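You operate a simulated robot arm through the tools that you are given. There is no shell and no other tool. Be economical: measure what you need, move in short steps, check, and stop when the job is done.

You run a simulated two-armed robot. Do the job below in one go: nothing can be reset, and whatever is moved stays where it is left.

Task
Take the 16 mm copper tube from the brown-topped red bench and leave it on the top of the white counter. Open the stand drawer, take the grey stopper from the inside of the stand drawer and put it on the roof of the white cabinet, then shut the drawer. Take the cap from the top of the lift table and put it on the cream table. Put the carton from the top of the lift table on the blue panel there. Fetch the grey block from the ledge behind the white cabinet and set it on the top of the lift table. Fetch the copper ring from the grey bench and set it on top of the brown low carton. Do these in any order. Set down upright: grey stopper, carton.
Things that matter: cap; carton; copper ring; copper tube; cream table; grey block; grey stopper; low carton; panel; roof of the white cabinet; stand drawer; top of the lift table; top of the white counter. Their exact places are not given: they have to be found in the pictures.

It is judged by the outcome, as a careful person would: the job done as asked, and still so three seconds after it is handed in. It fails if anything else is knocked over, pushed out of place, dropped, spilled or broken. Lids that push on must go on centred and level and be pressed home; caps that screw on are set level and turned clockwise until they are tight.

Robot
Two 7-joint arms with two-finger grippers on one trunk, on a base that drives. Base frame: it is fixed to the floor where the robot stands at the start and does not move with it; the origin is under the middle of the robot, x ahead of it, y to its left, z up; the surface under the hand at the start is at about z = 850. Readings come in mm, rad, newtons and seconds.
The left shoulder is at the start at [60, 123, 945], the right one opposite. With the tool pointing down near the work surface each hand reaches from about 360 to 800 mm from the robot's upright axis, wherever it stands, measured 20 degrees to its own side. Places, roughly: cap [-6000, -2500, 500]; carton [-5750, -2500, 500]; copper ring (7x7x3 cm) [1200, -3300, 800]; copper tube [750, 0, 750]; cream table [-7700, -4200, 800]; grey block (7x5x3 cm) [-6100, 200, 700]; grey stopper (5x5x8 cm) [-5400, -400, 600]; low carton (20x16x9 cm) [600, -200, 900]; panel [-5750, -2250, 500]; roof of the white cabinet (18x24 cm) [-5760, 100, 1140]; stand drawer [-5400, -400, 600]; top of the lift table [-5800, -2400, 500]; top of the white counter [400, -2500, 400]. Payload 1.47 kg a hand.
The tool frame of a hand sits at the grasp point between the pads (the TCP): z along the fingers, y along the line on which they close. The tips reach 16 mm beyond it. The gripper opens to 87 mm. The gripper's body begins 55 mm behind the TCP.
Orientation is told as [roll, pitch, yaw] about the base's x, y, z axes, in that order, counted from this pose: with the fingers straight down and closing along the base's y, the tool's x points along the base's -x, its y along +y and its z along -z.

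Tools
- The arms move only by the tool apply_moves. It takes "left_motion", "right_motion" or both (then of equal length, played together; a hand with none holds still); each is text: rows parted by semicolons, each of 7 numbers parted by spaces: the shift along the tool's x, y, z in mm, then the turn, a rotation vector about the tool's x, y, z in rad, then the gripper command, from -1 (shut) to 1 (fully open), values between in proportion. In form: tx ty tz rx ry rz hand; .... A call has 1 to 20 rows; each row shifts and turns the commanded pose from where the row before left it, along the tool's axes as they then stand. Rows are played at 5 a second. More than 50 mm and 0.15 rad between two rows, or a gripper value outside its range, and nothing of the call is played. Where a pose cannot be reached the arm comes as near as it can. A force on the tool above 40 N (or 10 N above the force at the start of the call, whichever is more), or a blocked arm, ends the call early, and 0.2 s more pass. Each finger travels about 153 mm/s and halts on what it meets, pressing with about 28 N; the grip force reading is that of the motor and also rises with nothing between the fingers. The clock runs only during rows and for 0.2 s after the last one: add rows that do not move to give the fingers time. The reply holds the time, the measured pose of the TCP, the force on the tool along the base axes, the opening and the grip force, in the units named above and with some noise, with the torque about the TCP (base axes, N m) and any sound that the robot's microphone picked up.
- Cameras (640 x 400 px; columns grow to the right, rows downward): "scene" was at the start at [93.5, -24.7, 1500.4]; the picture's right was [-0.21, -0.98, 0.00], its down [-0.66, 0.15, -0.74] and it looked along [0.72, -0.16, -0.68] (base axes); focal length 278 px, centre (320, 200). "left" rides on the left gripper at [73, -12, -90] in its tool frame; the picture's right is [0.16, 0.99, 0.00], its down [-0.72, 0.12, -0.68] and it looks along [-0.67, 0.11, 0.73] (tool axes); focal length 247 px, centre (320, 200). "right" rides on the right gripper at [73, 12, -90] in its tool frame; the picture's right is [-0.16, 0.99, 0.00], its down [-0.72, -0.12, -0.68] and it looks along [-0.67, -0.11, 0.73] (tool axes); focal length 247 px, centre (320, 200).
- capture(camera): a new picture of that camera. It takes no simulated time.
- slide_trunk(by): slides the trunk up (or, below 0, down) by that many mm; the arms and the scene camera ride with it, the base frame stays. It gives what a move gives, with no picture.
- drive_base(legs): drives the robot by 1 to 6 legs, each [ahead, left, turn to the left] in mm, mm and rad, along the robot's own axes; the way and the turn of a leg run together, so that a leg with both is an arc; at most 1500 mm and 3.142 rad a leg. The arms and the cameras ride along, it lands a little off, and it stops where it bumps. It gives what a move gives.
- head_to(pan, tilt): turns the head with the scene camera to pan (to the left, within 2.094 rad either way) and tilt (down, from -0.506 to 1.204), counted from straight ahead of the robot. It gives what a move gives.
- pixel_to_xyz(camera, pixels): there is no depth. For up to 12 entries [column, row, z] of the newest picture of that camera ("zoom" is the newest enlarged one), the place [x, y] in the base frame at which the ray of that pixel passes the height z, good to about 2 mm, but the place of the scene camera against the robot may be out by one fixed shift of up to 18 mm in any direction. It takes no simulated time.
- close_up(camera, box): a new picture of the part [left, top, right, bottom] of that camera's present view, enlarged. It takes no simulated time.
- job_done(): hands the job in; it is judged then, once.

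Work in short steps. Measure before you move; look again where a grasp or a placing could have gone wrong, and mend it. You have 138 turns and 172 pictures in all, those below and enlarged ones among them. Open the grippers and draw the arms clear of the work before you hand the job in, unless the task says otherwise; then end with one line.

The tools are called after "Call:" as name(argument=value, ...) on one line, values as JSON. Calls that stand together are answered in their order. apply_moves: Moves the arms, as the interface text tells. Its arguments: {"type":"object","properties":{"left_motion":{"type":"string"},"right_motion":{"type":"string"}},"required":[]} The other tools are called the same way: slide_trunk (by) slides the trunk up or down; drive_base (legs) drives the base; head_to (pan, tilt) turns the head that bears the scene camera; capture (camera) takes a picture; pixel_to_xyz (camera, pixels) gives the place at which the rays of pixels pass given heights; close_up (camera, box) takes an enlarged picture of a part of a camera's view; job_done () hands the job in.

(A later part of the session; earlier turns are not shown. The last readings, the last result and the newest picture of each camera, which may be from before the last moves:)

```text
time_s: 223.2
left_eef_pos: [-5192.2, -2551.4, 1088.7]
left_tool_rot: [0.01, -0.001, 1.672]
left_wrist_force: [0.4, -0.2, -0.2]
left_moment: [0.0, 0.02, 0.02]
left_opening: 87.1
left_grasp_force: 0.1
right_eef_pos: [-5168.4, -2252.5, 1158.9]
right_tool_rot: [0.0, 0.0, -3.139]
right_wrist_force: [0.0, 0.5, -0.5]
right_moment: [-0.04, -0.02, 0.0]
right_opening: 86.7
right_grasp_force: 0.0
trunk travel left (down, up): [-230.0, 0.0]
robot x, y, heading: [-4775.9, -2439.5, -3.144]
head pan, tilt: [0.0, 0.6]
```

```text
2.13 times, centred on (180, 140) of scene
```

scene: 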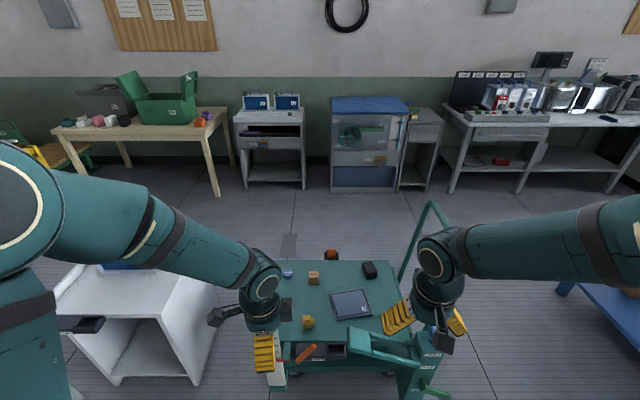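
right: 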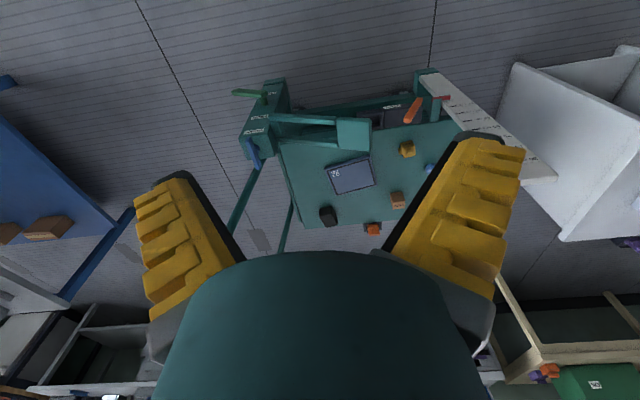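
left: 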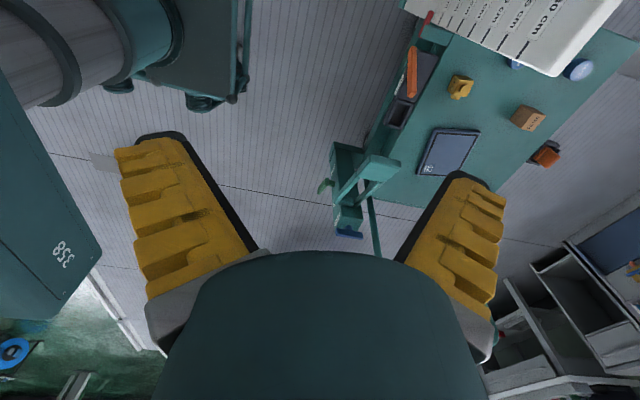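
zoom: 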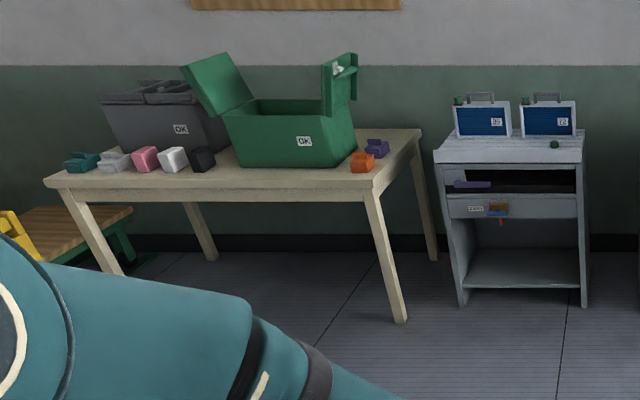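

I triangulate the panel and table: panel centre in scene zoom (322,187) and right view (351,176), carton (398,200) right, cap, plus table corners.

Call:
pixel_to_xyz(camera="right", pixels=[[351, 176, 400], [351, 176, 500], [351, 176, 600], [398, 200, 500], [398, 200, 600], [407, 149, 500]])

Call:
pixel_to_xyz(camera="scene", pixels=[[351, 304, 400], [351, 304, 500], [351, 304, 600], [314, 278, 500], [314, 278, 600], [288, 274, 500], [308, 322, 500]])

Call:
pixel_to_xyz(camera="left", pixels=[[449, 151, 400], [449, 151, 500], [449, 151, 600], [527, 118, 500], [527, 118, 600], [579, 70, 500], [579, 70, 600], [460, 87, 500]])

```text
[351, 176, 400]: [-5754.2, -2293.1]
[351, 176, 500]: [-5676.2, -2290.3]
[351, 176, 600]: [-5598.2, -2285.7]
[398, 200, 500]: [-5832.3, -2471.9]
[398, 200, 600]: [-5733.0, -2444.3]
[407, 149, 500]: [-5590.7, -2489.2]
```

```text
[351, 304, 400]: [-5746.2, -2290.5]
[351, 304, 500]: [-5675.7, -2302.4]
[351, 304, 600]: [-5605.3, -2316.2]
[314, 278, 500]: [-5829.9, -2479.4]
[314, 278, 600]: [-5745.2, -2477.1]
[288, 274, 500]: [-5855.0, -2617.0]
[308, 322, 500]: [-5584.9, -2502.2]
```

```text
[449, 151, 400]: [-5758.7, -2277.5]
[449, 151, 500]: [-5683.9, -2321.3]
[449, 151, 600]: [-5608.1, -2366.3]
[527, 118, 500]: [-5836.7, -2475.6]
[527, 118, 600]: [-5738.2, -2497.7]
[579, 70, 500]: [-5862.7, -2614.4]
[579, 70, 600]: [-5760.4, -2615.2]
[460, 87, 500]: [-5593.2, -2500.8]
```

The table top is at z≈430, the carton top about 490. I triangulate the control column's green lever at right (235,92) / scene (449,395), and the near edge, to know how close I may drive.

Call:
pixel_to_xyz(camera="right", pixels=[[235, 92, 300], [235, 92, 400], [235, 92, 500], [285, 80, 500], [285, 80, 600], [285, 80, 400], [418, 72, 500], [418, 72, 600]])

Call:
pixel_to_xyz(camera="scene", pixels=[[449, 395, 300], [449, 395, 400], [449, 395, 500], [425, 380, 400], [282, 388, 400], [282, 375, 400], [282, 340, 430], [410, 340, 430], [382, 260, 430], [292, 262, 430]])

Call:
close_up(camera="right", box=[220, 60, 460, 240])

```text
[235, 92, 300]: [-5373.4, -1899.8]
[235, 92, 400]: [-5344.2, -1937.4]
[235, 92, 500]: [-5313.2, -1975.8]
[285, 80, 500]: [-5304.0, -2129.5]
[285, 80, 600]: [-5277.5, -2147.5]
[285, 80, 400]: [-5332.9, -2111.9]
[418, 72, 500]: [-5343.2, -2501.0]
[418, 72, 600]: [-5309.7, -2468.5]
```

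```text
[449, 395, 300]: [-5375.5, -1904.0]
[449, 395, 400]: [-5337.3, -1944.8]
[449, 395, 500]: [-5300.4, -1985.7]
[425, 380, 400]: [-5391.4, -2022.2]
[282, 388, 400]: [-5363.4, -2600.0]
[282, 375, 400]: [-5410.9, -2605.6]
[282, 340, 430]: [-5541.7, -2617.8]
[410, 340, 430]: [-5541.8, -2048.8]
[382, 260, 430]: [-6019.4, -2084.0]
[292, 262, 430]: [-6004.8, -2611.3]
```

```text
2.22 times, centred on (340, 150) of right
```

zoom: 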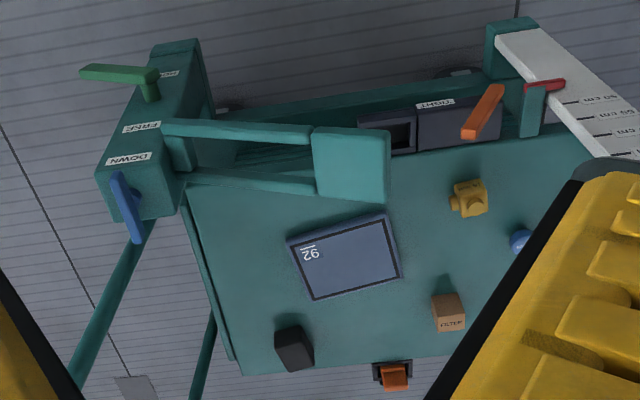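

The column and ruler stick out to x≈-5330, which keeps the robot too far away on this side. I check the space on the far (west) side between the table and the wall cabinets.

Call:
pixel_to_xyz(camera="scene", pixels=[[245, 188, 0], [330, 192, 0], [400, 190, 0], [450, 192, 0], [220, 195, 0], [505, 190, 0], [57, 300, 500], [215, 310, 0], [205, 385, 0], [120, 385, 0], [557, 290, 600], [560, 290, 500]])

Call:
head_to(pan=0.35, tilt=0.6)

Call:
capture(camera="scene")

Call:
head_to(pan=-0.75, tilt=0.5)

Call:
capture(camera="scene")

```text
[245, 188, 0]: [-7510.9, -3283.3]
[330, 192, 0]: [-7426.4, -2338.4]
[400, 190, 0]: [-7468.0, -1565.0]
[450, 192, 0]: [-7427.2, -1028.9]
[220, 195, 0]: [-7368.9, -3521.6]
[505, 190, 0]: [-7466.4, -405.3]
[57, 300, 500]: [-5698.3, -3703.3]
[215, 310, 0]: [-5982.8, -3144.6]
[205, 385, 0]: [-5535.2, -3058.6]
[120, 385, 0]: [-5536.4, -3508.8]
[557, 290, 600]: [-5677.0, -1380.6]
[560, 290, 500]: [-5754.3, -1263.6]
```

```text
time_s: 224.0
left_eef_pos: [-5193.3, -2550.6, 1088.9]
left_tool_rot: [0.008, 0.001, 1.673]
left_wrist_force: [0.9, -0.4, 0.0]
left_moment: [0.01, 0.0, -0.01]
left_opening: 87.1
left_grasp_force: 0.1
right_eef_pos: [-5168.3, -2252.8, 1158.4]
right_tool_rot: [0.0, 0.0, -3.142]
right_wrist_force: [0.5, -0.4, 0.1]
right_moment: [0.03, -0.01, 0.01]
right_opening: 86.9
right_grasp_force: 0.0
trunk travel left (down, up): [-230.0, 0.0]
robot x, y, heading: [-4776.6, -2439.8, -3.14]
head pan, tilt: [0.351, 0.6]
```

```text
106 pictures are left
```

scene: 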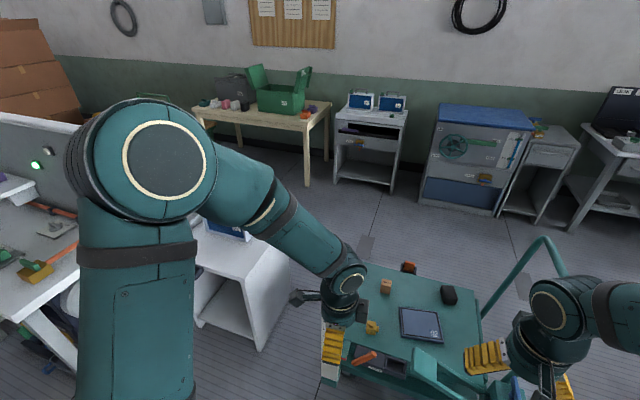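

```text
time_s: 225.3
left_eef_pos: [-5193.3, -2551.2, 1088.4]
left_tool_rot: [0.008, 0.0, 1.674]
left_wrist_force: [0.1, 0.5, 0.6]
left_moment: [-0.01, 0.01, 0.0]
left_opening: 86.9
left_grasp_force: 0.0
right_eef_pos: [-5169.0, -2252.8, 1158.4]
right_tool_rot: [0.0, 0.0, -3.142]
right_wrist_force: [-0.1, -0.7, -0.3]
right_moment: [-0.04, -0.01, 0.0]
right_opening: 87.2
right_grasp_force: 0.1
trunk travel left (down, up): [-230.0, 0.0]
robot x, y, heading: [-4776.8, -2443.4, -3.142]
head pan, tilt: [-0.75, 0.499]
```

```text
105 pictures are left
```

scene: 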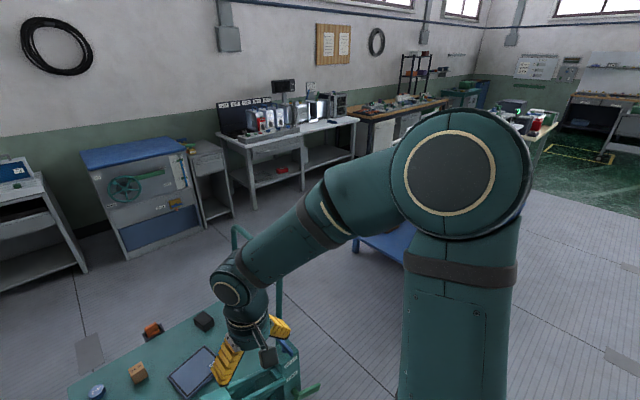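

The west side has 1.4 m of room. To get there I must pass between the lift table's handle and the blue bench, so I triangulate the bench's near corner, right view (115,225) against scene (557,290).

Call:
pixel_to_xyz(camera="right", pixels=[[115, 225, 500], [115, 225, 600], [115, 225, 700], [115, 225, 800], [20, 95, 700], [240, 190, 800], [282, 250, 800], [282, 250, 600]])

Call:
close_up(camera="right", box=[0, 60, 330, 270])

Call:
head_to(pan=-0.35, tilt=0.65)

Call:
capture(camera="scene")

```text
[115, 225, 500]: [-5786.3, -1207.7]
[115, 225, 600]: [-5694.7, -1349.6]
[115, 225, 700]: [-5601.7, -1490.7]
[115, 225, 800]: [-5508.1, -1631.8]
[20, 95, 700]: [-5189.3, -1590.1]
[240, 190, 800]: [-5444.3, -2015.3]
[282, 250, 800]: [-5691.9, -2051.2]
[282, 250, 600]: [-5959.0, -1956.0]
```

```text
1.90 times, centred on (165, 165) of right
```

zoom: 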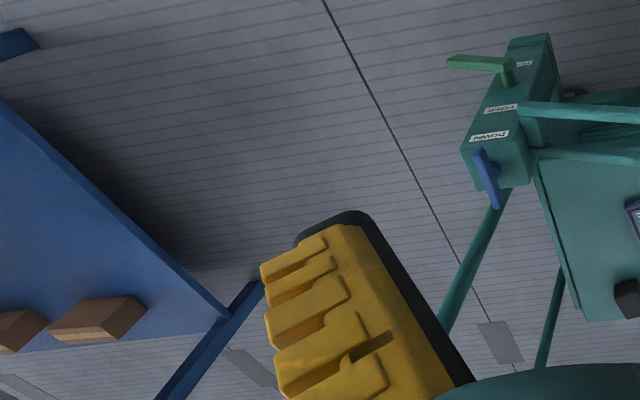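

```text
time_s: 226.2
left_eef_pos: [-5192.3, -2551.5, 1088.7]
left_tool_rot: [0.009, 0.001, 1.672]
left_wrist_force: [0.1, 0.1, 0.2]
left_moment: [-0.01, 0.0, 0.01]
left_opening: 87.0
left_grasp_force: 0.1
right_eef_pos: [-5169.8, -2251.9, 1157.8]
right_tool_rot: [0.0, 0.0, -3.141]
right_wrist_force: [0.7, -0.2, 0.6]
right_moment: [0.02, -0.01, 0.0]
right_opening: 87.1
right_grasp_force: 0.0
trunk travel left (down, up): [-230.0, 0.0]
robot x, y, heading: [-4773.2, -2442.5, -3.14]
head pan, tilt: [-0.351, 0.649]
```

```text
103 pictures are left
```

scene: 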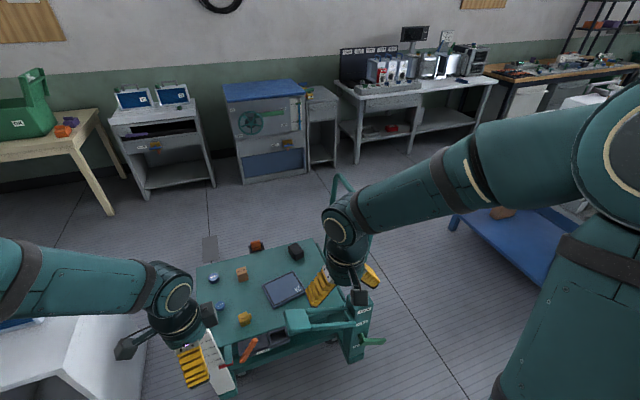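

The blue surface seen is only the bench's low shelf, so its south side lies near y≈-900 and the passage at y≈-1500 is wide. I drive round to the west side of the lift table and turn to face east.

Call:
drive_base(legs=[[0, -940, 0], [1400, 0, 0], [380, 0, 0], [0, 930, 0], [0, 0, 3.14]])

Call:
head_to(pan=0, tilt=0.75)

Call:
capture(camera="scene")

```text
time_s: 259.2
left_eef_pos: [-6172.8, -2327.5, 1089.2]
left_tool_rot: [0.009, -0.001, -1.426]
left_wrist_force: [-1.0, 0.5, -0.2]
left_moment: [-0.03, 0.03, -0.01]
left_opening: 87.0
left_grasp_force: 0.0
right_eef_pos: [-6182.8, -2627.5, 1159.4]
right_tool_rot: [0.001, 0.001, 0.043]
right_wrist_force: [-0.3, 0.2, 0.2]
right_moment: [0.0, 0.04, -0.01]
right_opening: 87.0
right_grasp_force: 0.1
trunk travel left (down, up): [-230.0, 0.0]
robot x, y, heading: [-6586.0, -2458.8, 0.043]
head pan, tilt: [-0.351, 0.649]
```

```text
time_s: 260.0
left_eef_pos: [-6172.4, -2329.3, 1088.4]
left_tool_rot: [0.009, 0.0, -1.427]
left_wrist_force: [0.6, 0.1, 0.3]
left_moment: [-0.02, 0.02, -0.01]
left_opening: 87.1
left_grasp_force: 0.1
right_eef_pos: [-6183.8, -2628.3, 1158.6]
right_tool_rot: [0.001, 0.0, 0.043]
right_wrist_force: [-0.2, -0.2, 0.6]
right_moment: [0.02, 0.02, 0.03]
right_opening: 87.3
right_grasp_force: 0.0
trunk travel left (down, up): [-230.0, 0.0]
robot x, y, heading: [-6586.3, -2452.6, 0.042]
head pan, tilt: [0.0, 0.75]
```

```text
102 pictures are left
```

scene: 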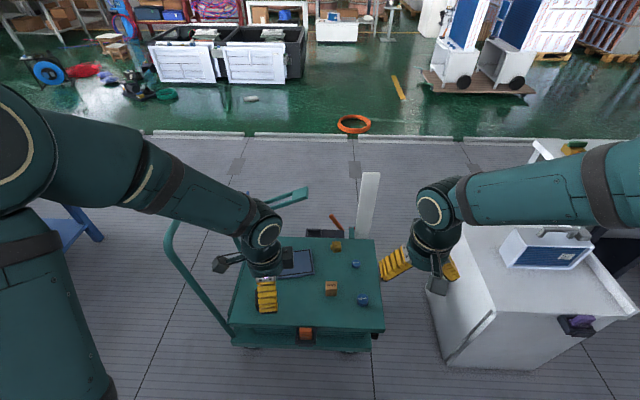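

Now facing east with the table ahead. I move 140 mm closer, square up, and take enlarged views of the items.

Call:
drive_base(legs=[[140, 0, -0.042]])

Call:
close_up(camera="scene", box=[210, 200, 430, 380])

Call:
capture(camera="right")

Call:
capture(camera="left")

```text
time_s: 261.4
left_eef_pos: [-6029.8, -2343.1, 1087.8]
left_tool_rot: [0.008, 0.0, -1.469]
left_wrist_force: [0.1, 0.0, 0.0]
left_moment: [0.01, -0.01, 0.05]
left_opening: 86.9
left_grasp_force: 0.1
right_eef_pos: [-6052.9, -2640.9, 1157.2]
right_tool_rot: [0.0, 0.002, -0.001]
right_wrist_force: [1.1, 0.6, -1.3]
right_moment: [0.04, 0.0, -0.02]
right_opening: 86.9
right_grasp_force: 0.1
trunk travel left (down, up): [-230.0, 0.0]
robot x, y, heading: [-6449.2, -2452.2, -0.002]
head pan, tilt: [0.0, 0.75]
```

```text
2.22 times, centred on (320, 290) of scene
```

zoom: 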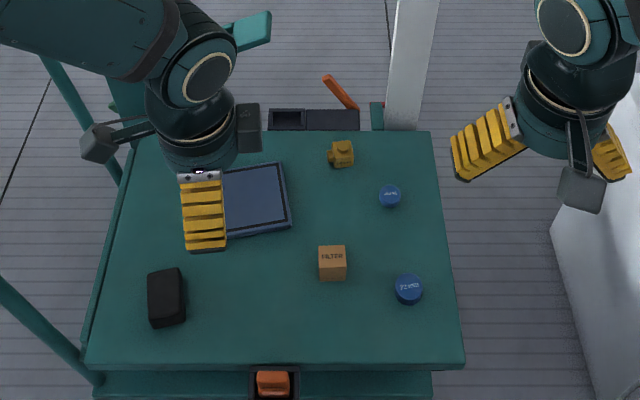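

```text
100 pictures are left
```

right: 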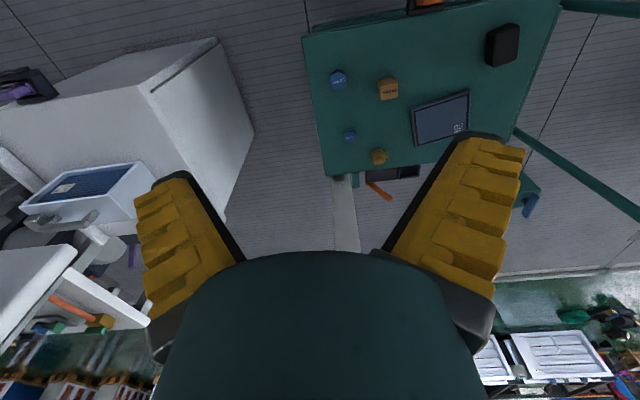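

```text
99 pictures are left
```

left: 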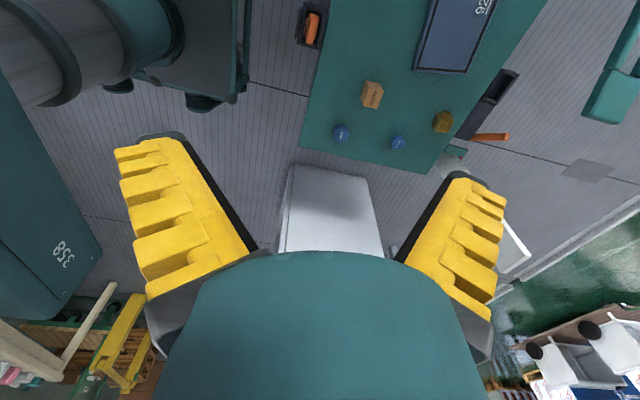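

There are two blue lids of different size, at (402,290) and (390,197) in the zoom, each labelled. I enlarge them to read the labels.

Call:
close_up(camera="scene", box=[315, 260, 371, 300])

Call:
close_up(camera="scene", box=[330, 300, 386, 340])

Call:
close_up(camera="right", box=[310, 50, 422, 170])

```text
10.00 times, centred on (343, 280) of scene
```

zoom: 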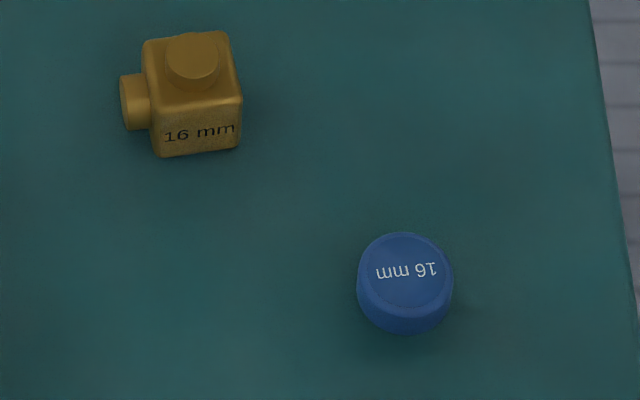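

```text
10.00 times, centred on (358, 320) of scene
```

zoom: 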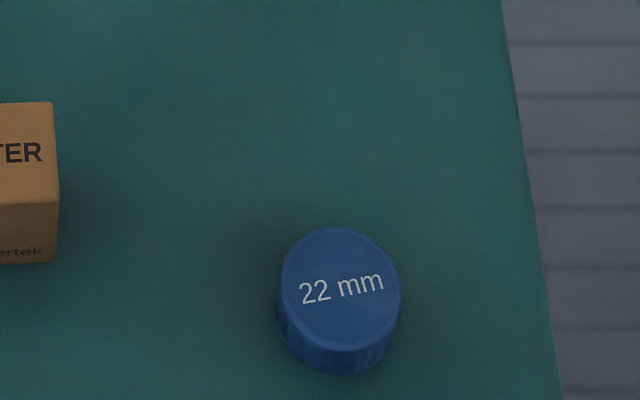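

```text
3.33 times, centred on (366, 110) of right
```

zoom: 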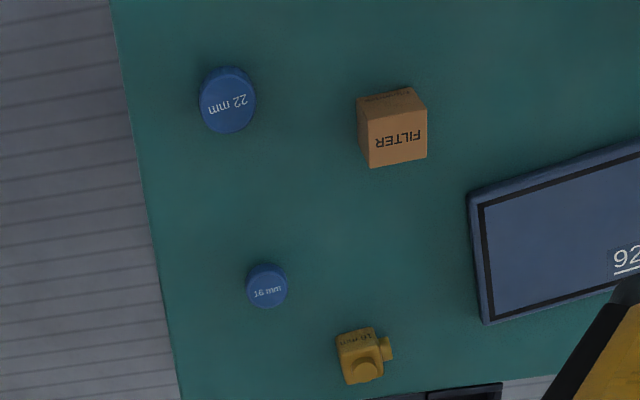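

The lids read 22 mm (nearer, left in zoom) and 16 mm. I compute both positions to match with the rough place given for the cap (-6000,-2500).

Call:
pixel_to_xyz(camera="right", pixels=[[338, 80, 450], [338, 80, 470], [350, 137, 450], [387, 89, 490], [387, 89, 450], [441, 118, 440]])

Call:
pixel_to_xyz(camera="left", pixels=[[341, 133, 450], [341, 133, 470], [398, 142, 450], [372, 95, 490], [372, 95, 450]])

```text
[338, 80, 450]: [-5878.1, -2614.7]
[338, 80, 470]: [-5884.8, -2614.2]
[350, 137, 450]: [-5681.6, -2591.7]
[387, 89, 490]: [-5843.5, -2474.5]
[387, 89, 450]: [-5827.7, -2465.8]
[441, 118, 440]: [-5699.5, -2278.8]
```

```text
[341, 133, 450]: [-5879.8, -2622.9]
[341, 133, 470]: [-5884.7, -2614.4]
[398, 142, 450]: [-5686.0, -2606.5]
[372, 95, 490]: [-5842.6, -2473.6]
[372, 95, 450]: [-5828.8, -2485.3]
```

The 22 mm cap at (-5885,-2614) matches the rough place (-6000 on a 250 grid), the 16 mm one does not. I lower the trunk and bring the left hand over the carton (-5843,-2474).

Call:
slide_trunk(by=-230)

Call:
apply_moves(left_motion="-21.3 24.7 31.1 0 0 0 1; -21.3 24.7 31.1 0 0 0 1; -21.3 24.7 31.1 0 0 0 1; -21.3 24.7 31.1 0 0 0 1; -21.3 24.7 31.1 0 0 0 1; -21.3 24.7 31.1 0 0 0 1; -21.3 24.7 31.1 0 0 0 1; 0 0 0 0 0 0 1")

Call:
capture(camera="left")

```text
time_s: 263.8
left_eef_pos: [-6030.7, -2342.3, 858.6]
left_tool_rot: [0.008, 0.002, -1.47]
left_wrist_force: [-0.3, -0.1, -0.5]
left_moment: [-0.01, -0.04, 0.0]
left_opening: 87.0
left_grasp_force: 0.0
right_eef_pos: [-6054.9, -2641.8, 929.2]
right_tool_rot: [0.0, 0.0, -0.001]
right_wrist_force: [-0.3, 0.4, 0.4]
right_moment: [-0.03, 0.02, -0.01]
right_opening: 87.1
right_grasp_force: 0.0
trunk travel left (down, up): [0.0, 230.0]
robot x, y, heading: [-6446.0, -2448.9, -0.0]
head pan, tilt: [0.0, 0.75]
```

```text
time_s: 265.6
left_eef_pos: [-5843.0, -2471.6, 643.1]
left_tool_rot: [0.009, -0.001, -1.469]
left_wrist_force: [0.1, 0.4, 0.2]
left_moment: [0.0, -0.02, 0.0]
left_opening: 86.7
left_grasp_force: 0.0
right_eef_pos: [-6053.7, -2641.1, 927.8]
right_tool_rot: [0.0, 0.0, 0.0]
right_wrist_force: [-0.3, -0.5, 0.9]
right_moment: [0.02, 0.02, -0.02]
right_opening: 87.1
right_grasp_force: 0.0
trunk travel left (down, up): [0.0, 230.0]
robot x, y, heading: [-6451.0, -2450.6, -0.006]
head pan, tilt: [0.0, 0.75]
```

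```text
95 pictures are left
```

left: 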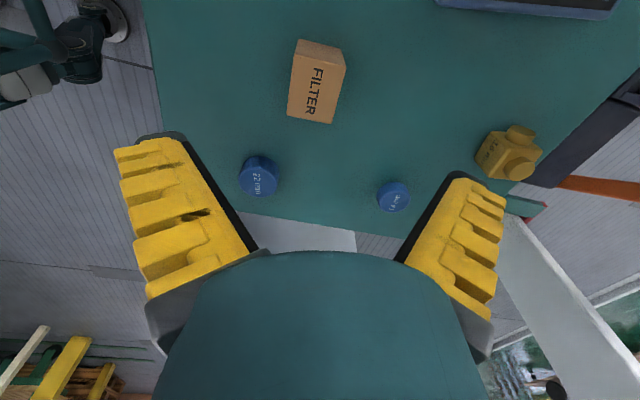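

The carton's top face spans (298,53)–(331,124). I compute its corners.

Call:
pixel_to_xyz(camera="left", pixels=[[297, 54, 490], [346, 70, 490], [331, 124, 490], [288, 116, 490], [315, 91, 490], [315, 91, 480], [302, 39, 430], [342, 46, 430], [240, 180, 430], [278, 180, 430]])

```text
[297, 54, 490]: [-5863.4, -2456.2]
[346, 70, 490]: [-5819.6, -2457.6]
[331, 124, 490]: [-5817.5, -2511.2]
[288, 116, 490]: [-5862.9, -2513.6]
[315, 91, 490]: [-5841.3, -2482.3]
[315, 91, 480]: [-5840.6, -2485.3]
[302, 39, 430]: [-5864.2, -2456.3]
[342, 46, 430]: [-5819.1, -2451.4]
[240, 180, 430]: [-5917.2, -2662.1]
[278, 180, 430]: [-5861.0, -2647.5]
```

The carton is 45×56 mm, square to the base axes, centre (-5840,-2484), table at 430. I align yaw, descend to z≈465, close and lift 80 mm.

Call:
apply_moves(left_motion="-12 2 30 0 0 0.1 1; 0 0 40 0 0 0 1; 0 0 40 0 0 0 1; 0 0 30 0 0 0 1; 0 0 20 0 0 0 1; 0 0 18 0 0 0 1; 0 0 0 0 0 0 1; 0 0 0 0 0 0 -1; 0 0 0 0 0 0 -1; 0 0 0 0 0 0 -1; 0 0 0 0 0 0 -1; 0 0 -20 0 0 0 -1; 0 0 -30 0 0 0 -1; 0 0 -30 0 0 0 -1; 0 0 0 0 0 0 -1")

Call:
capture(camera="left")

Call:
close_up(camera="scene", box=[210, 200, 430, 380])

```text
time_s: 267.0
left_eef_pos: [-5831.5, -2486.5, 471.6]
left_tool_rot: [0.017, -0.001, -1.567]
left_wrist_force: [-5.6, 2.1, 16.3]
left_moment: [-0.01, -0.13, 0.08]
left_opening: 87.9
left_grasp_force: 0.1
right_eef_pos: [-6053.8, -2639.7, 928.6]
right_tool_rot: [-0.001, 0.001, 0.001]
right_wrist_force: [0.5, -0.2, 0.8]
right_moment: [0.02, 0.05, 0.0]
right_opening: 86.9
right_grasp_force: 0.1
trunk travel left (down, up): [0.0, 230.0]
robot x, y, heading: [-6451.3, -2449.5, 0.003]
head pan, tilt: [0.0, 0.75]
stopped in row 7 (left hand): the force on the tool passed its limit at 51 N (the readings are from after the stop); the commanded pose is now the measured one
```

```text
94 pictures are left
```

left: 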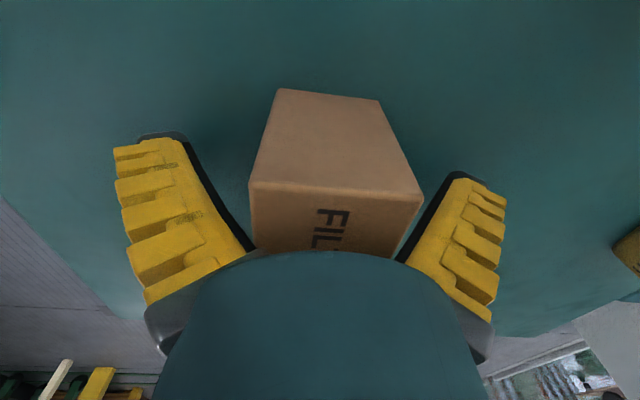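

```text
2.22 times, centred on (320, 290) of scene
```

zoom: 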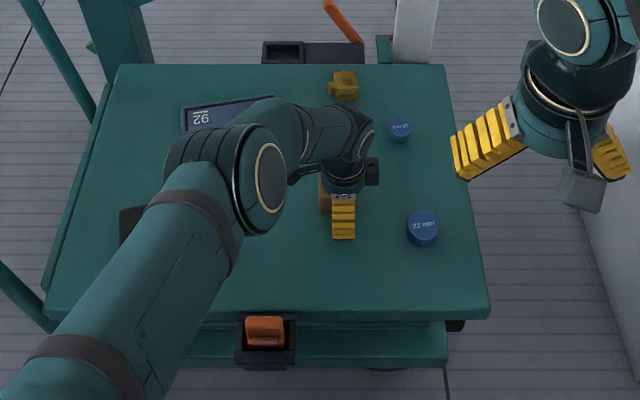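

The fingertips touched the table, so it is at about z=455. I raise 3 mm, centre by 4 mm, close and lift.

Call:
apply_moves(left_motion="0 4 -3 0 0 0 1; 0 0 0 0 0 0 1; 0 0 0 0 0 0 -1; 0 0 0 0 0 0 -1; 0 0 0 0 0 0 -1; 0 0 0 0 0 0 -1; 0 0 -20 0 0 0 -1; 0 0 -30 0 0 0 -1; 0 0 -40 0 0 0 -1; 0 0 0 0 0 0 -1")

Call:
capture(camera="left")

Call:
close_up(camera="scene", box=[210, 200, 430, 380])

```text
time_s: 269.2
left_eef_pos: [-5830.9, -2486.8, 563.8]
left_tool_rot: [0.012, -0.002, -1.566]
left_wrist_force: [-0.8, 0.3, -1.8]
left_moment: [0.0, 0.02, -0.04]
left_opening: 40.2
left_grasp_force: 27.9
right_eef_pos: [-6054.3, -2640.1, 929.0]
right_tool_rot: [-0.001, 0.001, 0.001]
right_wrist_force: [0.0, 0.3, -0.3]
right_moment: [-0.03, -0.01, 0.04]
right_opening: 87.0
right_grasp_force: 0.1
trunk travel left (down, up): [0.0, 230.0]
robot x, y, heading: [-6450.6, -2449.8, 0.0]
head pan, tilt: [0.0, 0.75]
```

```text
92 pictures are left
```

left: 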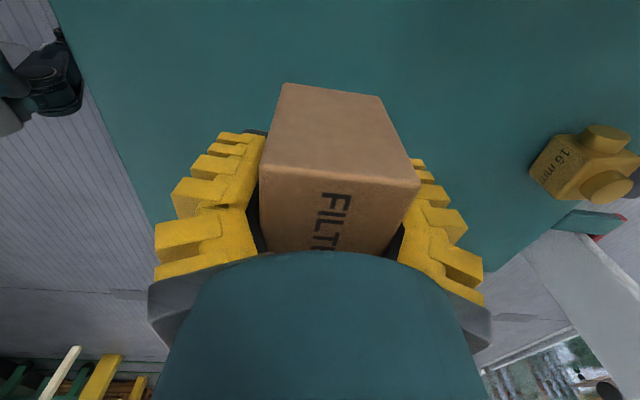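

```text
2.22 times, centred on (320, 290) of scene
```

zoom: 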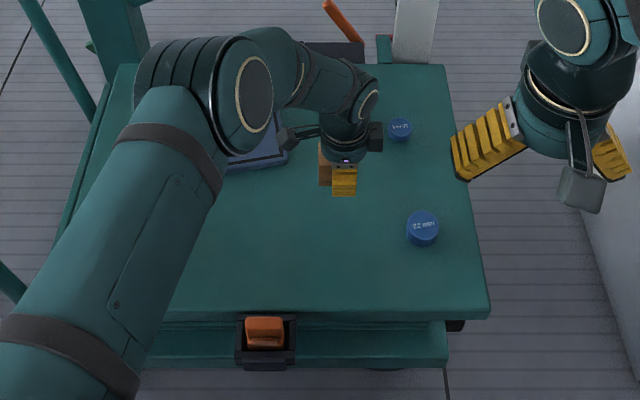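

The carton is held. I look with the right camera to locate the panel at the corrected height (~465).

Call:
capture(camera="right")

```text
90 pictures are left
```

right: 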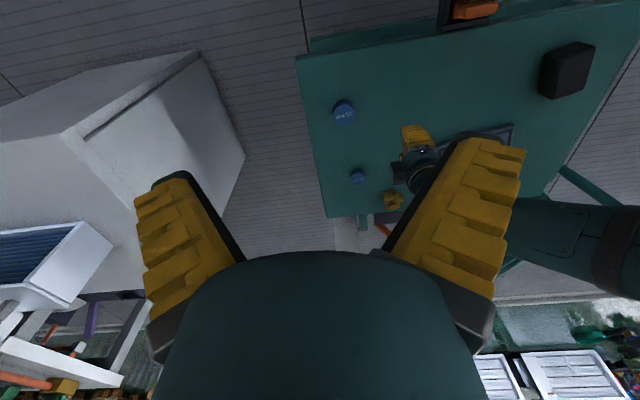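

The panel is hidden here; earlier views from three cameras put its centre at about (-5706,-2290). I carry the carton above it and check from the scene camera.

Call:
apply_moves(left_motion="32.8 20.8 -4.3 0 0 0 -1; 32.8 20.8 -4.3 0 0 0 -1; 32.8 20.8 -4.3 0 0 0 -1; 32.8 20.8 -4.3 0 0 0 -1; 32.8 20.8 -4.3 0 0 0 -1; 32.8 20.8 -4.3 0 0 0 -1; 0 0 0 0 0 0 -1")

Call:
capture(camera="left")

Call:
close_up(camera="scene", box=[210, 200, 430, 380])

Call:
capture(camera="right")

```text
time_s: 270.8
left_eef_pos: [-5716.4, -2287.8, 595.0]
left_tool_rot: [0.012, -0.002, -1.568]
left_wrist_force: [0.5, -0.4, -1.2]
left_moment: [0.02, 0.01, -0.03]
left_opening: 39.4
left_grasp_force: 27.9
left hand out of reach, approached as far as the arm can: row 6
right_eef_pos: [-6054.0, -2641.4, 928.8]
right_tool_rot: [0.001, 0.0, 0.001]
right_wrist_force: [0.2, 0.3, 0.5]
right_moment: [0.02, -0.02, 0.02]
right_opening: 87.0
right_grasp_force: 0.1
trunk travel left (down, up): [0.0, 230.0]
robot x, y, heading: [-6450.9, -2450.9, -0.0]
head pan, tilt: [0.0, 0.75]
```

```text
89 pictures are left
```

left: 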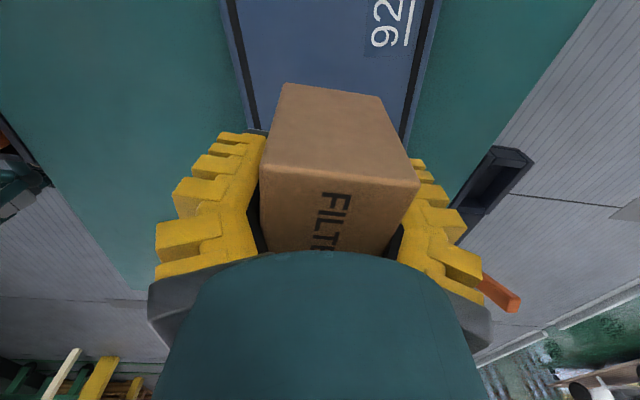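

```text
2.22 times, centred on (320, 290) of scene
```

zoom: 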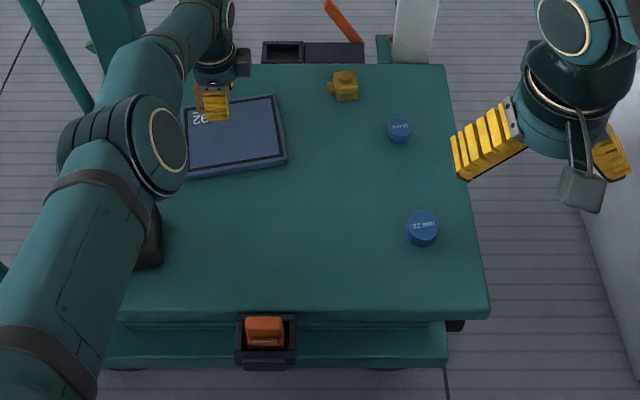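

```text
87 pictures are left
```

right: 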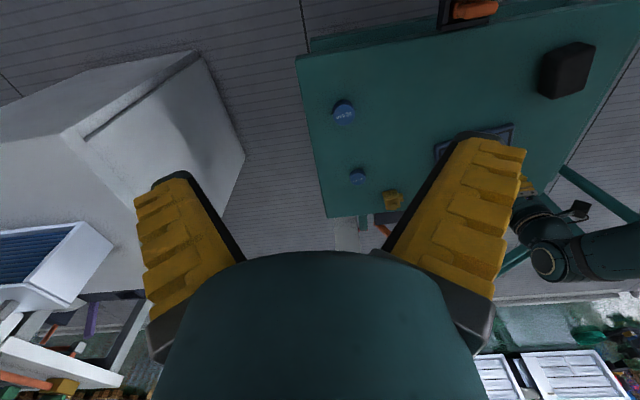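

The panel is now visible in both views. I compute its edges at z≈465 from scene zoom corners (185,178), (288,160), (275,95) and left-view edges.

Call:
pixel_to_xyz(camera="zoom", pixels=[[183, 175, 465], [288, 158, 465], [275, 96, 465], [403, 130, 475], [422, 222, 485]])

Call:
pixel_to_xyz(camera="left", pixels=[[222, 0, 465], [247, 128, 465], [440, 0, 465], [403, 140, 465], [222, 0, 475], [440, 0, 475]])

```text
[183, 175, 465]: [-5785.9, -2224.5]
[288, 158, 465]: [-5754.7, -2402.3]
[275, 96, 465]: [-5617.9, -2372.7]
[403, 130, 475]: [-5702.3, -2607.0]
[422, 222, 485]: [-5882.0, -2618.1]
```

```text
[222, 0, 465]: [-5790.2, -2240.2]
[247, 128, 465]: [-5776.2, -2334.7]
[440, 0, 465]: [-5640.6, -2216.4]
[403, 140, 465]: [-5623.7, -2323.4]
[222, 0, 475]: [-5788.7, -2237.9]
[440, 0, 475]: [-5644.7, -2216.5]
```

Panel centre is about (-5702,-2298) and 140×180 mm, so the carton is well over it. I pull in 8 mm for reach and lower to contact.

Call:
apply_moves(left_motion="-8 -8 20 0 0 0 -1; 0 0 30 0 0 0 -1; 0 0 30 0 0 0 -1; 0 0 10 0 0 0 -1; 0 0 4 0 0 0 -1; 0 0 3 0 0 0 -1; 0 0 3 0 0 0 -1; 0 0 3 0 0 0 -1; 0 0 3 0 0 0 -1; 0 0 3 0 0 0 -1; 0 0 3 0 0 0 -1")

Call:
close_up(camera="scene", box=[260, 190, 360, 270])

```text
time_s: 273.2
left_eef_pos: [-5753.2, -2292.9, 497.8]
left_tool_rot: [0.017, -0.002, -1.568]
left_wrist_force: [-1.2, -1.4, 8.1]
left_moment: [-0.14, 0.23, 0.0]
left_opening: 39.0
left_grasp_force: 28.0
left hand out of reach, approached as far as the arm can: row 2, 3, 4, 8, 10
right_eef_pos: [-6054.8, -2641.2, 929.2]
right_tool_rot: [0.0, -0.001, -0.001]
right_wrist_force: [-0.3, -0.2, 0.8]
right_moment: [0.03, 0.01, -0.03]
right_opening: 87.0
right_grasp_force: 0.0
trunk travel left (down, up): [0.0, 230.0]
robot x, y, heading: [-6447.6, -2454.8, -0.001]
head pan, tilt: [0.0, 0.75]
```

```text
5.00 times, centred on (310, 230) of scene
```

zoom: 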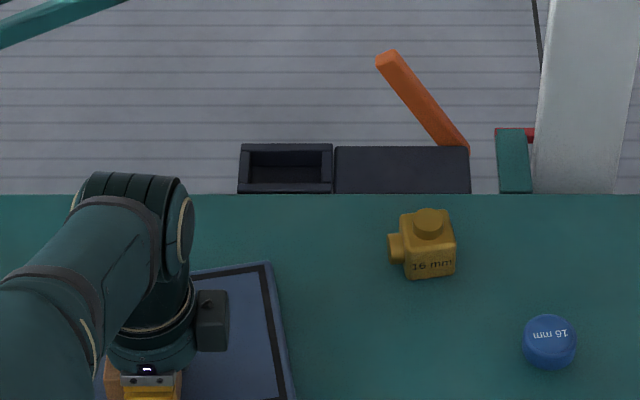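

The arm's reach pulled the carton back to x≈-5753, at the panel's edge. I raise it, drive 45 mm closer, and bring it back over the panel.

Call:
apply_moves(left_motion="0 0 -20 0 0 0 -1; 0 0 -30 0 0 0 -1; 0 0 0 0 0 0 -1")

Call:
drive_base(legs=[[45, 0, 0]])

Call:
close_up(camera="scene", box=[210, 200, 430, 380])

```text
time_s: 274.0
left_eef_pos: [-5754.9, -2291.9, 547.0]
left_tool_rot: [0.013, -0.002, -1.567]
left_wrist_force: [0.3, 0.0, -0.3]
left_moment: [-0.02, -0.03, 0.04]
left_opening: 38.9
left_grasp_force: 28.0
right_eef_pos: [-6054.8, -2640.7, 928.0]
right_tool_rot: [0.0, 0.001, 0.0]
right_wrist_force: [0.6, -0.6, 0.5]
right_moment: [0.02, 0.0, -0.05]
right_opening: 87.1
right_grasp_force: 0.1
trunk travel left (down, up): [0.0, 230.0]
robot x, y, heading: [-6450.0, -2450.2, 0.001]
head pan, tilt: [0.0, 0.75]
```

```text
time_s: 274.9
left_eef_pos: [-5710.2, -2292.9, 548.0]
left_tool_rot: [0.013, -0.003, -1.566]
left_wrist_force: [1.1, 0.0, -0.9]
left_moment: [-0.01, -0.01, -0.04]
left_opening: 38.6
left_grasp_force: 28.4
right_eef_pos: [-6009.1, -2641.9, 927.3]
right_tool_rot: [0.001, 0.001, -0.001]
right_wrist_force: [-0.1, -0.6, 0.7]
right_moment: [0.01, 0.02, -0.01]
right_opening: 87.2
right_grasp_force: 0.0
trunk travel left (down, up): [0.0, 230.0]
robot x, y, heading: [-6405.3, -2451.3, -0.004]
head pan, tilt: [0.0, 0.75]
```

```text
2.22 times, centred on (320, 290) of scene
```

zoom: 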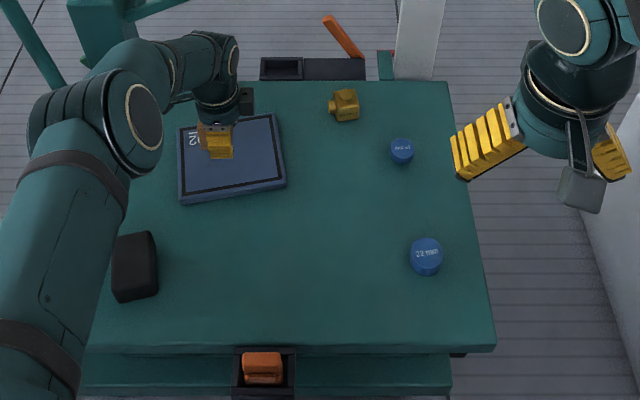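

The base moved without bumping and the carton is over the panel. I lower it to contact.

Call:
apply_moves(left_motion="0 -5 25 0 0 0 -1; 0 0 15 0 0 0 -1; 0 0 4 0 0 0 -1; 0 0 3 0 0 0 -1; 0 0 3 0 0 0 -1; 0 0 3 0 0 0 -1; 0 0 3 0 0 0 -1")

Call:
close_up(camera="scene", box=[250, 200, 350, 290])

Call:
capture(camera="left")

```text
time_s: 276.6
left_eef_pos: [-5712.3, -2292.1, 497.4]
left_tool_rot: [0.021, 0.0, -1.566]
left_wrist_force: [-4.1, -0.7, 17.8]
left_moment: [-0.09, 0.4, -0.02]
left_opening: 40.4
left_grasp_force: 28.1
right_eef_pos: [-6009.3, -2640.8, 928.7]
right_tool_rot: [0.0, -0.002, 0.001]
right_wrist_force: [0.4, -0.4, -0.3]
right_moment: [0.02, 0.02, 0.0]
right_opening: 86.9
right_grasp_force: 0.0
trunk travel left (down, up): [0.0, 230.0]
robot x, y, heading: [-6404.0, -2451.1, 0.001]
head pan, tilt: [0.0, 0.75]
stopped in row 7 (left hand): the force on the tool passed its limit at 41 N (the readings are from after the stop); the commanded pose is now the measured one
```

```text
4.44 times, centred on (300, 245) of scene
```

zoom: 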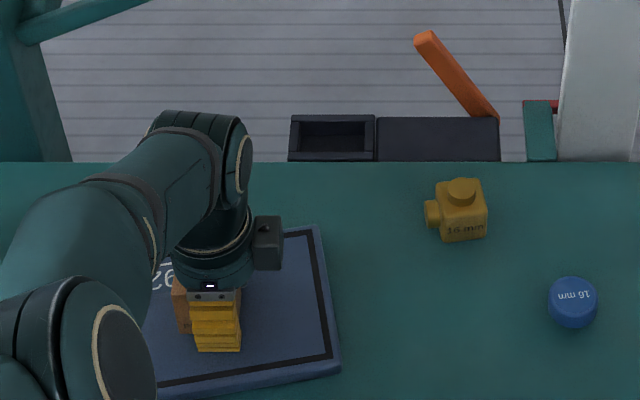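

```text
83 pictures are left
```

left: 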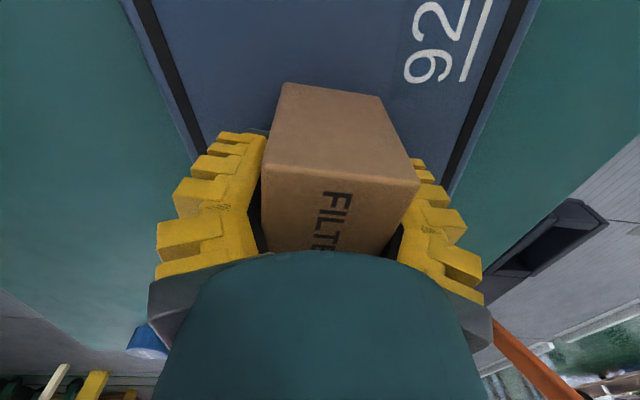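

The carton is in contact and inside the panel outline. I release, lift straight up, then draw the left arm back.

Call:
apply_moves(left_motion="0 0 -1.5 0 0 0 -1; 0 0 0 0 0 0 -0.3; 0 0 0 0 0 0 0.2; 0 0 0 0 0 0 0.5; 0 0 0 0 0 0 0.5; 0 0 -25 0 0 0 0.5; 0 0 -40 0 0 0 0.5; 0 0 -40 0 0 0 0.5; 0 0 -40 0 0 0 0.5; 0 -30 -35 0 0 0 0.5; 0 -30 -35 0 0 0 0.5; 0 -40 -25 0 0 0 0.5; 0 -40 -25 0 0 0 0.5; 0 -45 0 0 0 0 0.5; 0 -45 0 0 0 0 0.5; 0 -45 0 0 0 0 0.5", right_motion="0 0 0 0 0 0 1; 0 0 0 0 0 0 1; 0 0 0 0 0 0 1; 0 0 0 0 0 0 1; 0 0 0 0 0 0 1; 0 0 0 0 0 0 1; 0 0 0 0 0 0 1; 0 0 0 0 0 0 1; 0 0 0 0 0 0 1; -25 5 35 0 0 0 1; -25 5 35 0 0 0 1; -25 5 35 0 0 0 1; -25 5 35 0 0 0 1; -24 7 35 0 0 0 1; 0 0 35 0 0 0 1; 0 0 35 0 0 0 1")

Call:
close_up(camera="scene", box=[210, 200, 430, 380])

Call:
capture(camera="right")

```text
time_s: 280.0
left_eef_pos: [-5994.7, -2292.8, 755.6]
left_tool_rot: [0.016, -0.002, -1.567]
left_wrist_force: [0.9, 0.6, -0.1]
left_moment: [-0.01, 0.02, 0.01]
left_opening: 69.4
left_grasp_force: 3.2
right_eef_pos: [-5887.5, -2616.7, 682.8]
right_tool_rot: [0.0, -0.002, -0.001]
right_wrist_force: [-0.2, -0.4, 0.2]
right_moment: [0.0, -0.02, 0.01]
right_opening: 86.9
right_grasp_force: 0.0
trunk travel left (down, up): [0.0, 230.0]
robot x, y, heading: [-6402.0, -2449.1, -0.001]
head pan, tilt: [0.0, 0.75]
```

```text
2.22 times, centred on (320, 290) of scene
```

zoom: 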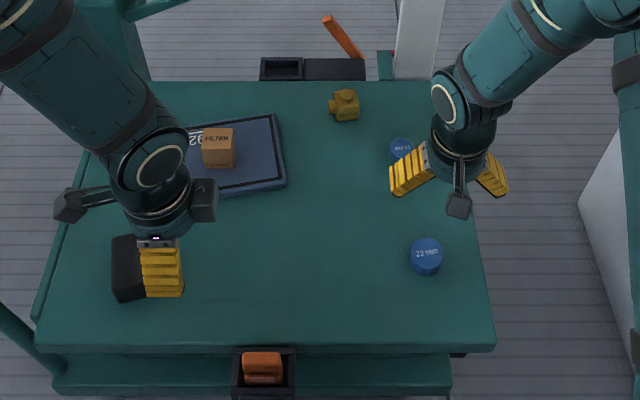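

```text
81 pictures are left
```

right: 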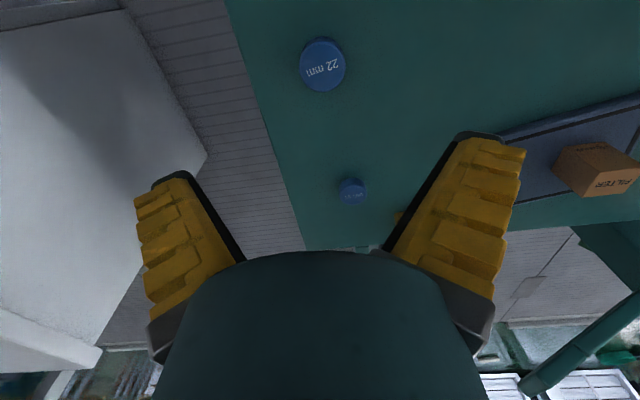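

The carton stands on the panel. In the right view the 22 mm cap is at (322,63); I compute its place.

Call:
pixel_to_xyz(camera="right", pixels=[[322, 60, 485], [322, 60, 475], [322, 92, 455], [300, 66, 480], [346, 66, 480], [322, 37, 480]])

```text
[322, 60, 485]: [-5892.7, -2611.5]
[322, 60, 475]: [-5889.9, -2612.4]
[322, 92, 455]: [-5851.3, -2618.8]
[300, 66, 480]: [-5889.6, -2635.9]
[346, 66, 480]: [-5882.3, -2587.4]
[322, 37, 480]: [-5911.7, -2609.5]
```

The cap centre is about (-5887,-2612), 48 mm wide. I shift 5 mm, descend to z≈475, close and lift.

Call:
apply_moves(right_motion="0 5 40 0 0 0 1; 0 0 45 0 0 0 1; 0 0 45 0 0 0 1; 0 0 40 0 0 0 1; 0 0 20 0 0 0 1; 0 0 10 0 0 0 1; 0 0 7 0 0 0 1; 0 0 0 0 0 0 1; 0 0 0 0 0 0 -1; 0 0 0 0 0 0 -1; 0 0 0 0 0 0 -1; 0 0 0 0 0 0 -1; 0 0 -20 0 0 0 -1; 0 0 -30 0 0 0 -1; 0 0 -40 0 0 0 -1; 0 0 -40 0 0 0 -1; 0 0 0 0 0 0 -1")

Call:
capture(camera="right")

```text
time_s: 283.6
left_eef_pos: [-5994.0, -2292.2, 755.7]
left_tool_rot: [0.014, -0.003, -1.568]
left_wrist_force: [0.3, -0.1, 0.4]
left_moment: [0.02, 0.01, -0.02]
left_opening: 69.3
left_grasp_force: 3.1
right_eef_pos: [-5888.0, -2608.9, 606.9]
right_tool_rot: [0.001, -0.001, 0.001]
right_wrist_force: [-0.2, 1.4, 0.1]
right_moment: [0.0, -0.01, 0.03]
right_opening: 44.5
right_grasp_force: 28.2
trunk travel left (down, up): [0.0, 230.0]
robot x, y, heading: [-6402.5, -2452.3, -0.002]
head pan, tilt: [0.0, 0.75]
```

```text
80 pictures are left
```

right: 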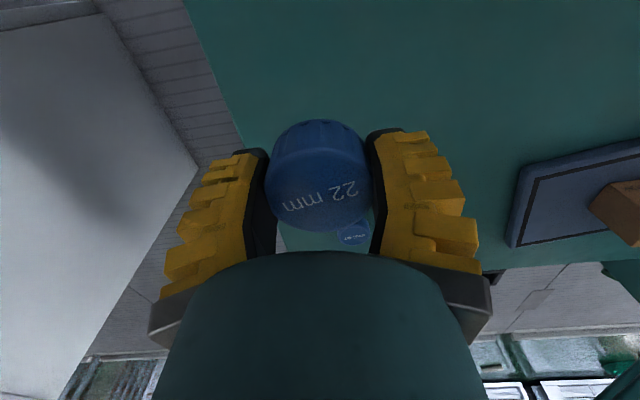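

The 22 mm cap is held (44.5 mm). I raise the trunk, tuck the right hand, back off and drive south along the west lane, then turn to face the cream table.

Call:
slide_trunk(by=200)

Call:
apply_moves(right_motion="25 0 -40 0 0 0 -1; 25 0 -40 0 0 0 -1; 25 0 -40 0 0 0 -1; 25 0 -40 0 0 0 -1; 25 0 -40 0 0 0 -1", left_motion="0 0 -30 0 0 0 0.5; 0 0 -30 0 0 0 0.5; 0 0 -30 0 0 0 0.5; 0 0 -30 0 0 0 0.5; 0 0 -30 0 0 0 0.5")

Call:
drive_base(legs=[[-260, 0, 0], [0, -1450, 0], [0, 0, 3.14]])

Call:
head_to(pan=0, tilt=0.6)

Call:
capture(camera="scene")

```text
time_s: 285.7
left_eef_pos: [-5994.1, -2292.5, 954.8]
left_tool_rot: [0.016, -0.003, -1.567]
left_wrist_force: [0.0, -0.4, -0.7]
left_moment: [-0.04, -0.01, -0.01]
left_opening: 69.0
left_grasp_force: 3.3
right_eef_pos: [-5886.4, -2608.4, 806.4]
right_tool_rot: [0.0, 0.0, 0.0]
right_wrist_force: [-0.7, -0.1, -0.7]
right_moment: [0.02, -0.04, -0.01]
right_opening: 44.5
right_grasp_force: 27.8
trunk travel left (down, up): [-200.0, 30.0]
robot x, y, heading: [-6404.8, -2449.9, -0.0]
head pan, tilt: [0.0, 0.75]
```

```text
time_s: 286.9
left_eef_pos: [-5998.0, -2291.7, 1106.8]
left_tool_rot: [0.018, 0.001, -1.566]
left_wrist_force: [-0.6, 0.5, 0.0]
left_moment: [0.04, -0.01, -0.02]
left_opening: 69.1
left_grasp_force: 2.7
right_eef_pos: [-6016.0, -2607.6, 1007.1]
right_tool_rot: [0.001, 0.0, -0.001]
right_wrist_force: [0.4, 0.2, -0.3]
right_moment: [-0.03, -0.04, -0.01]
right_opening: 44.5
right_grasp_force: 28.6
trunk travel left (down, up): [-200.0, 30.0]
robot x, y, heading: [-6406.3, -2450.6, -0.001]
head pan, tilt: [0.0, 0.75]
```

```text
time_s: 308.8
left_eef_pos: [-7062.0, -4080.5, 1104.2]
left_tool_rot: [0.015, -0.001, 1.569]
left_wrist_force: [0.6, -0.2, 0.8]
left_moment: [0.03, -0.04, -0.01]
left_opening: 69.4
left_grasp_force: 3.0
right_eef_pos: [-7044.4, -3765.0, 1005.9]
right_tool_rot: [-0.001, -0.001, 3.135]
right_wrist_force: [0.4, 0.0, 0.4]
right_moment: [-0.03, -0.03, 0.01]
right_opening: 45.0
right_grasp_force: 28.1
trunk travel left (down, up): [-200.0, 30.0]
robot x, y, heading: [-6653.7, -3924.0, 3.132]
head pan, tilt: [0.0, 0.75]
```

```text
time_s: 309.5
left_eef_pos: [-7062.0, -4081.3, 1104.4]
left_tool_rot: [0.016, -0.003, 1.57]
left_wrist_force: [-0.3, 0.0, -0.4]
left_moment: [-0.01, 0.04, 0.02]
left_opening: 69.3
left_grasp_force: 3.1
right_eef_pos: [-7044.1, -3764.1, 1004.9]
right_tool_rot: [0.001, 0.0, 3.133]
right_wrist_force: [-0.4, 0.2, -0.3]
right_moment: [-0.02, -0.03, -0.02]
right_opening: 44.8
right_grasp_force: 28.2
trunk travel left (down, up): [-200.0, 30.0]
robot x, y, heading: [-6654.9, -3923.8, 3.134]
head pan, tilt: [0.0, 0.6]
```

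```text
79 pictures are left
```

scene: 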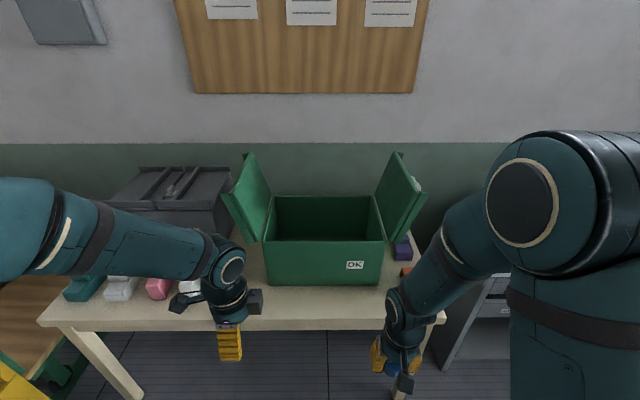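

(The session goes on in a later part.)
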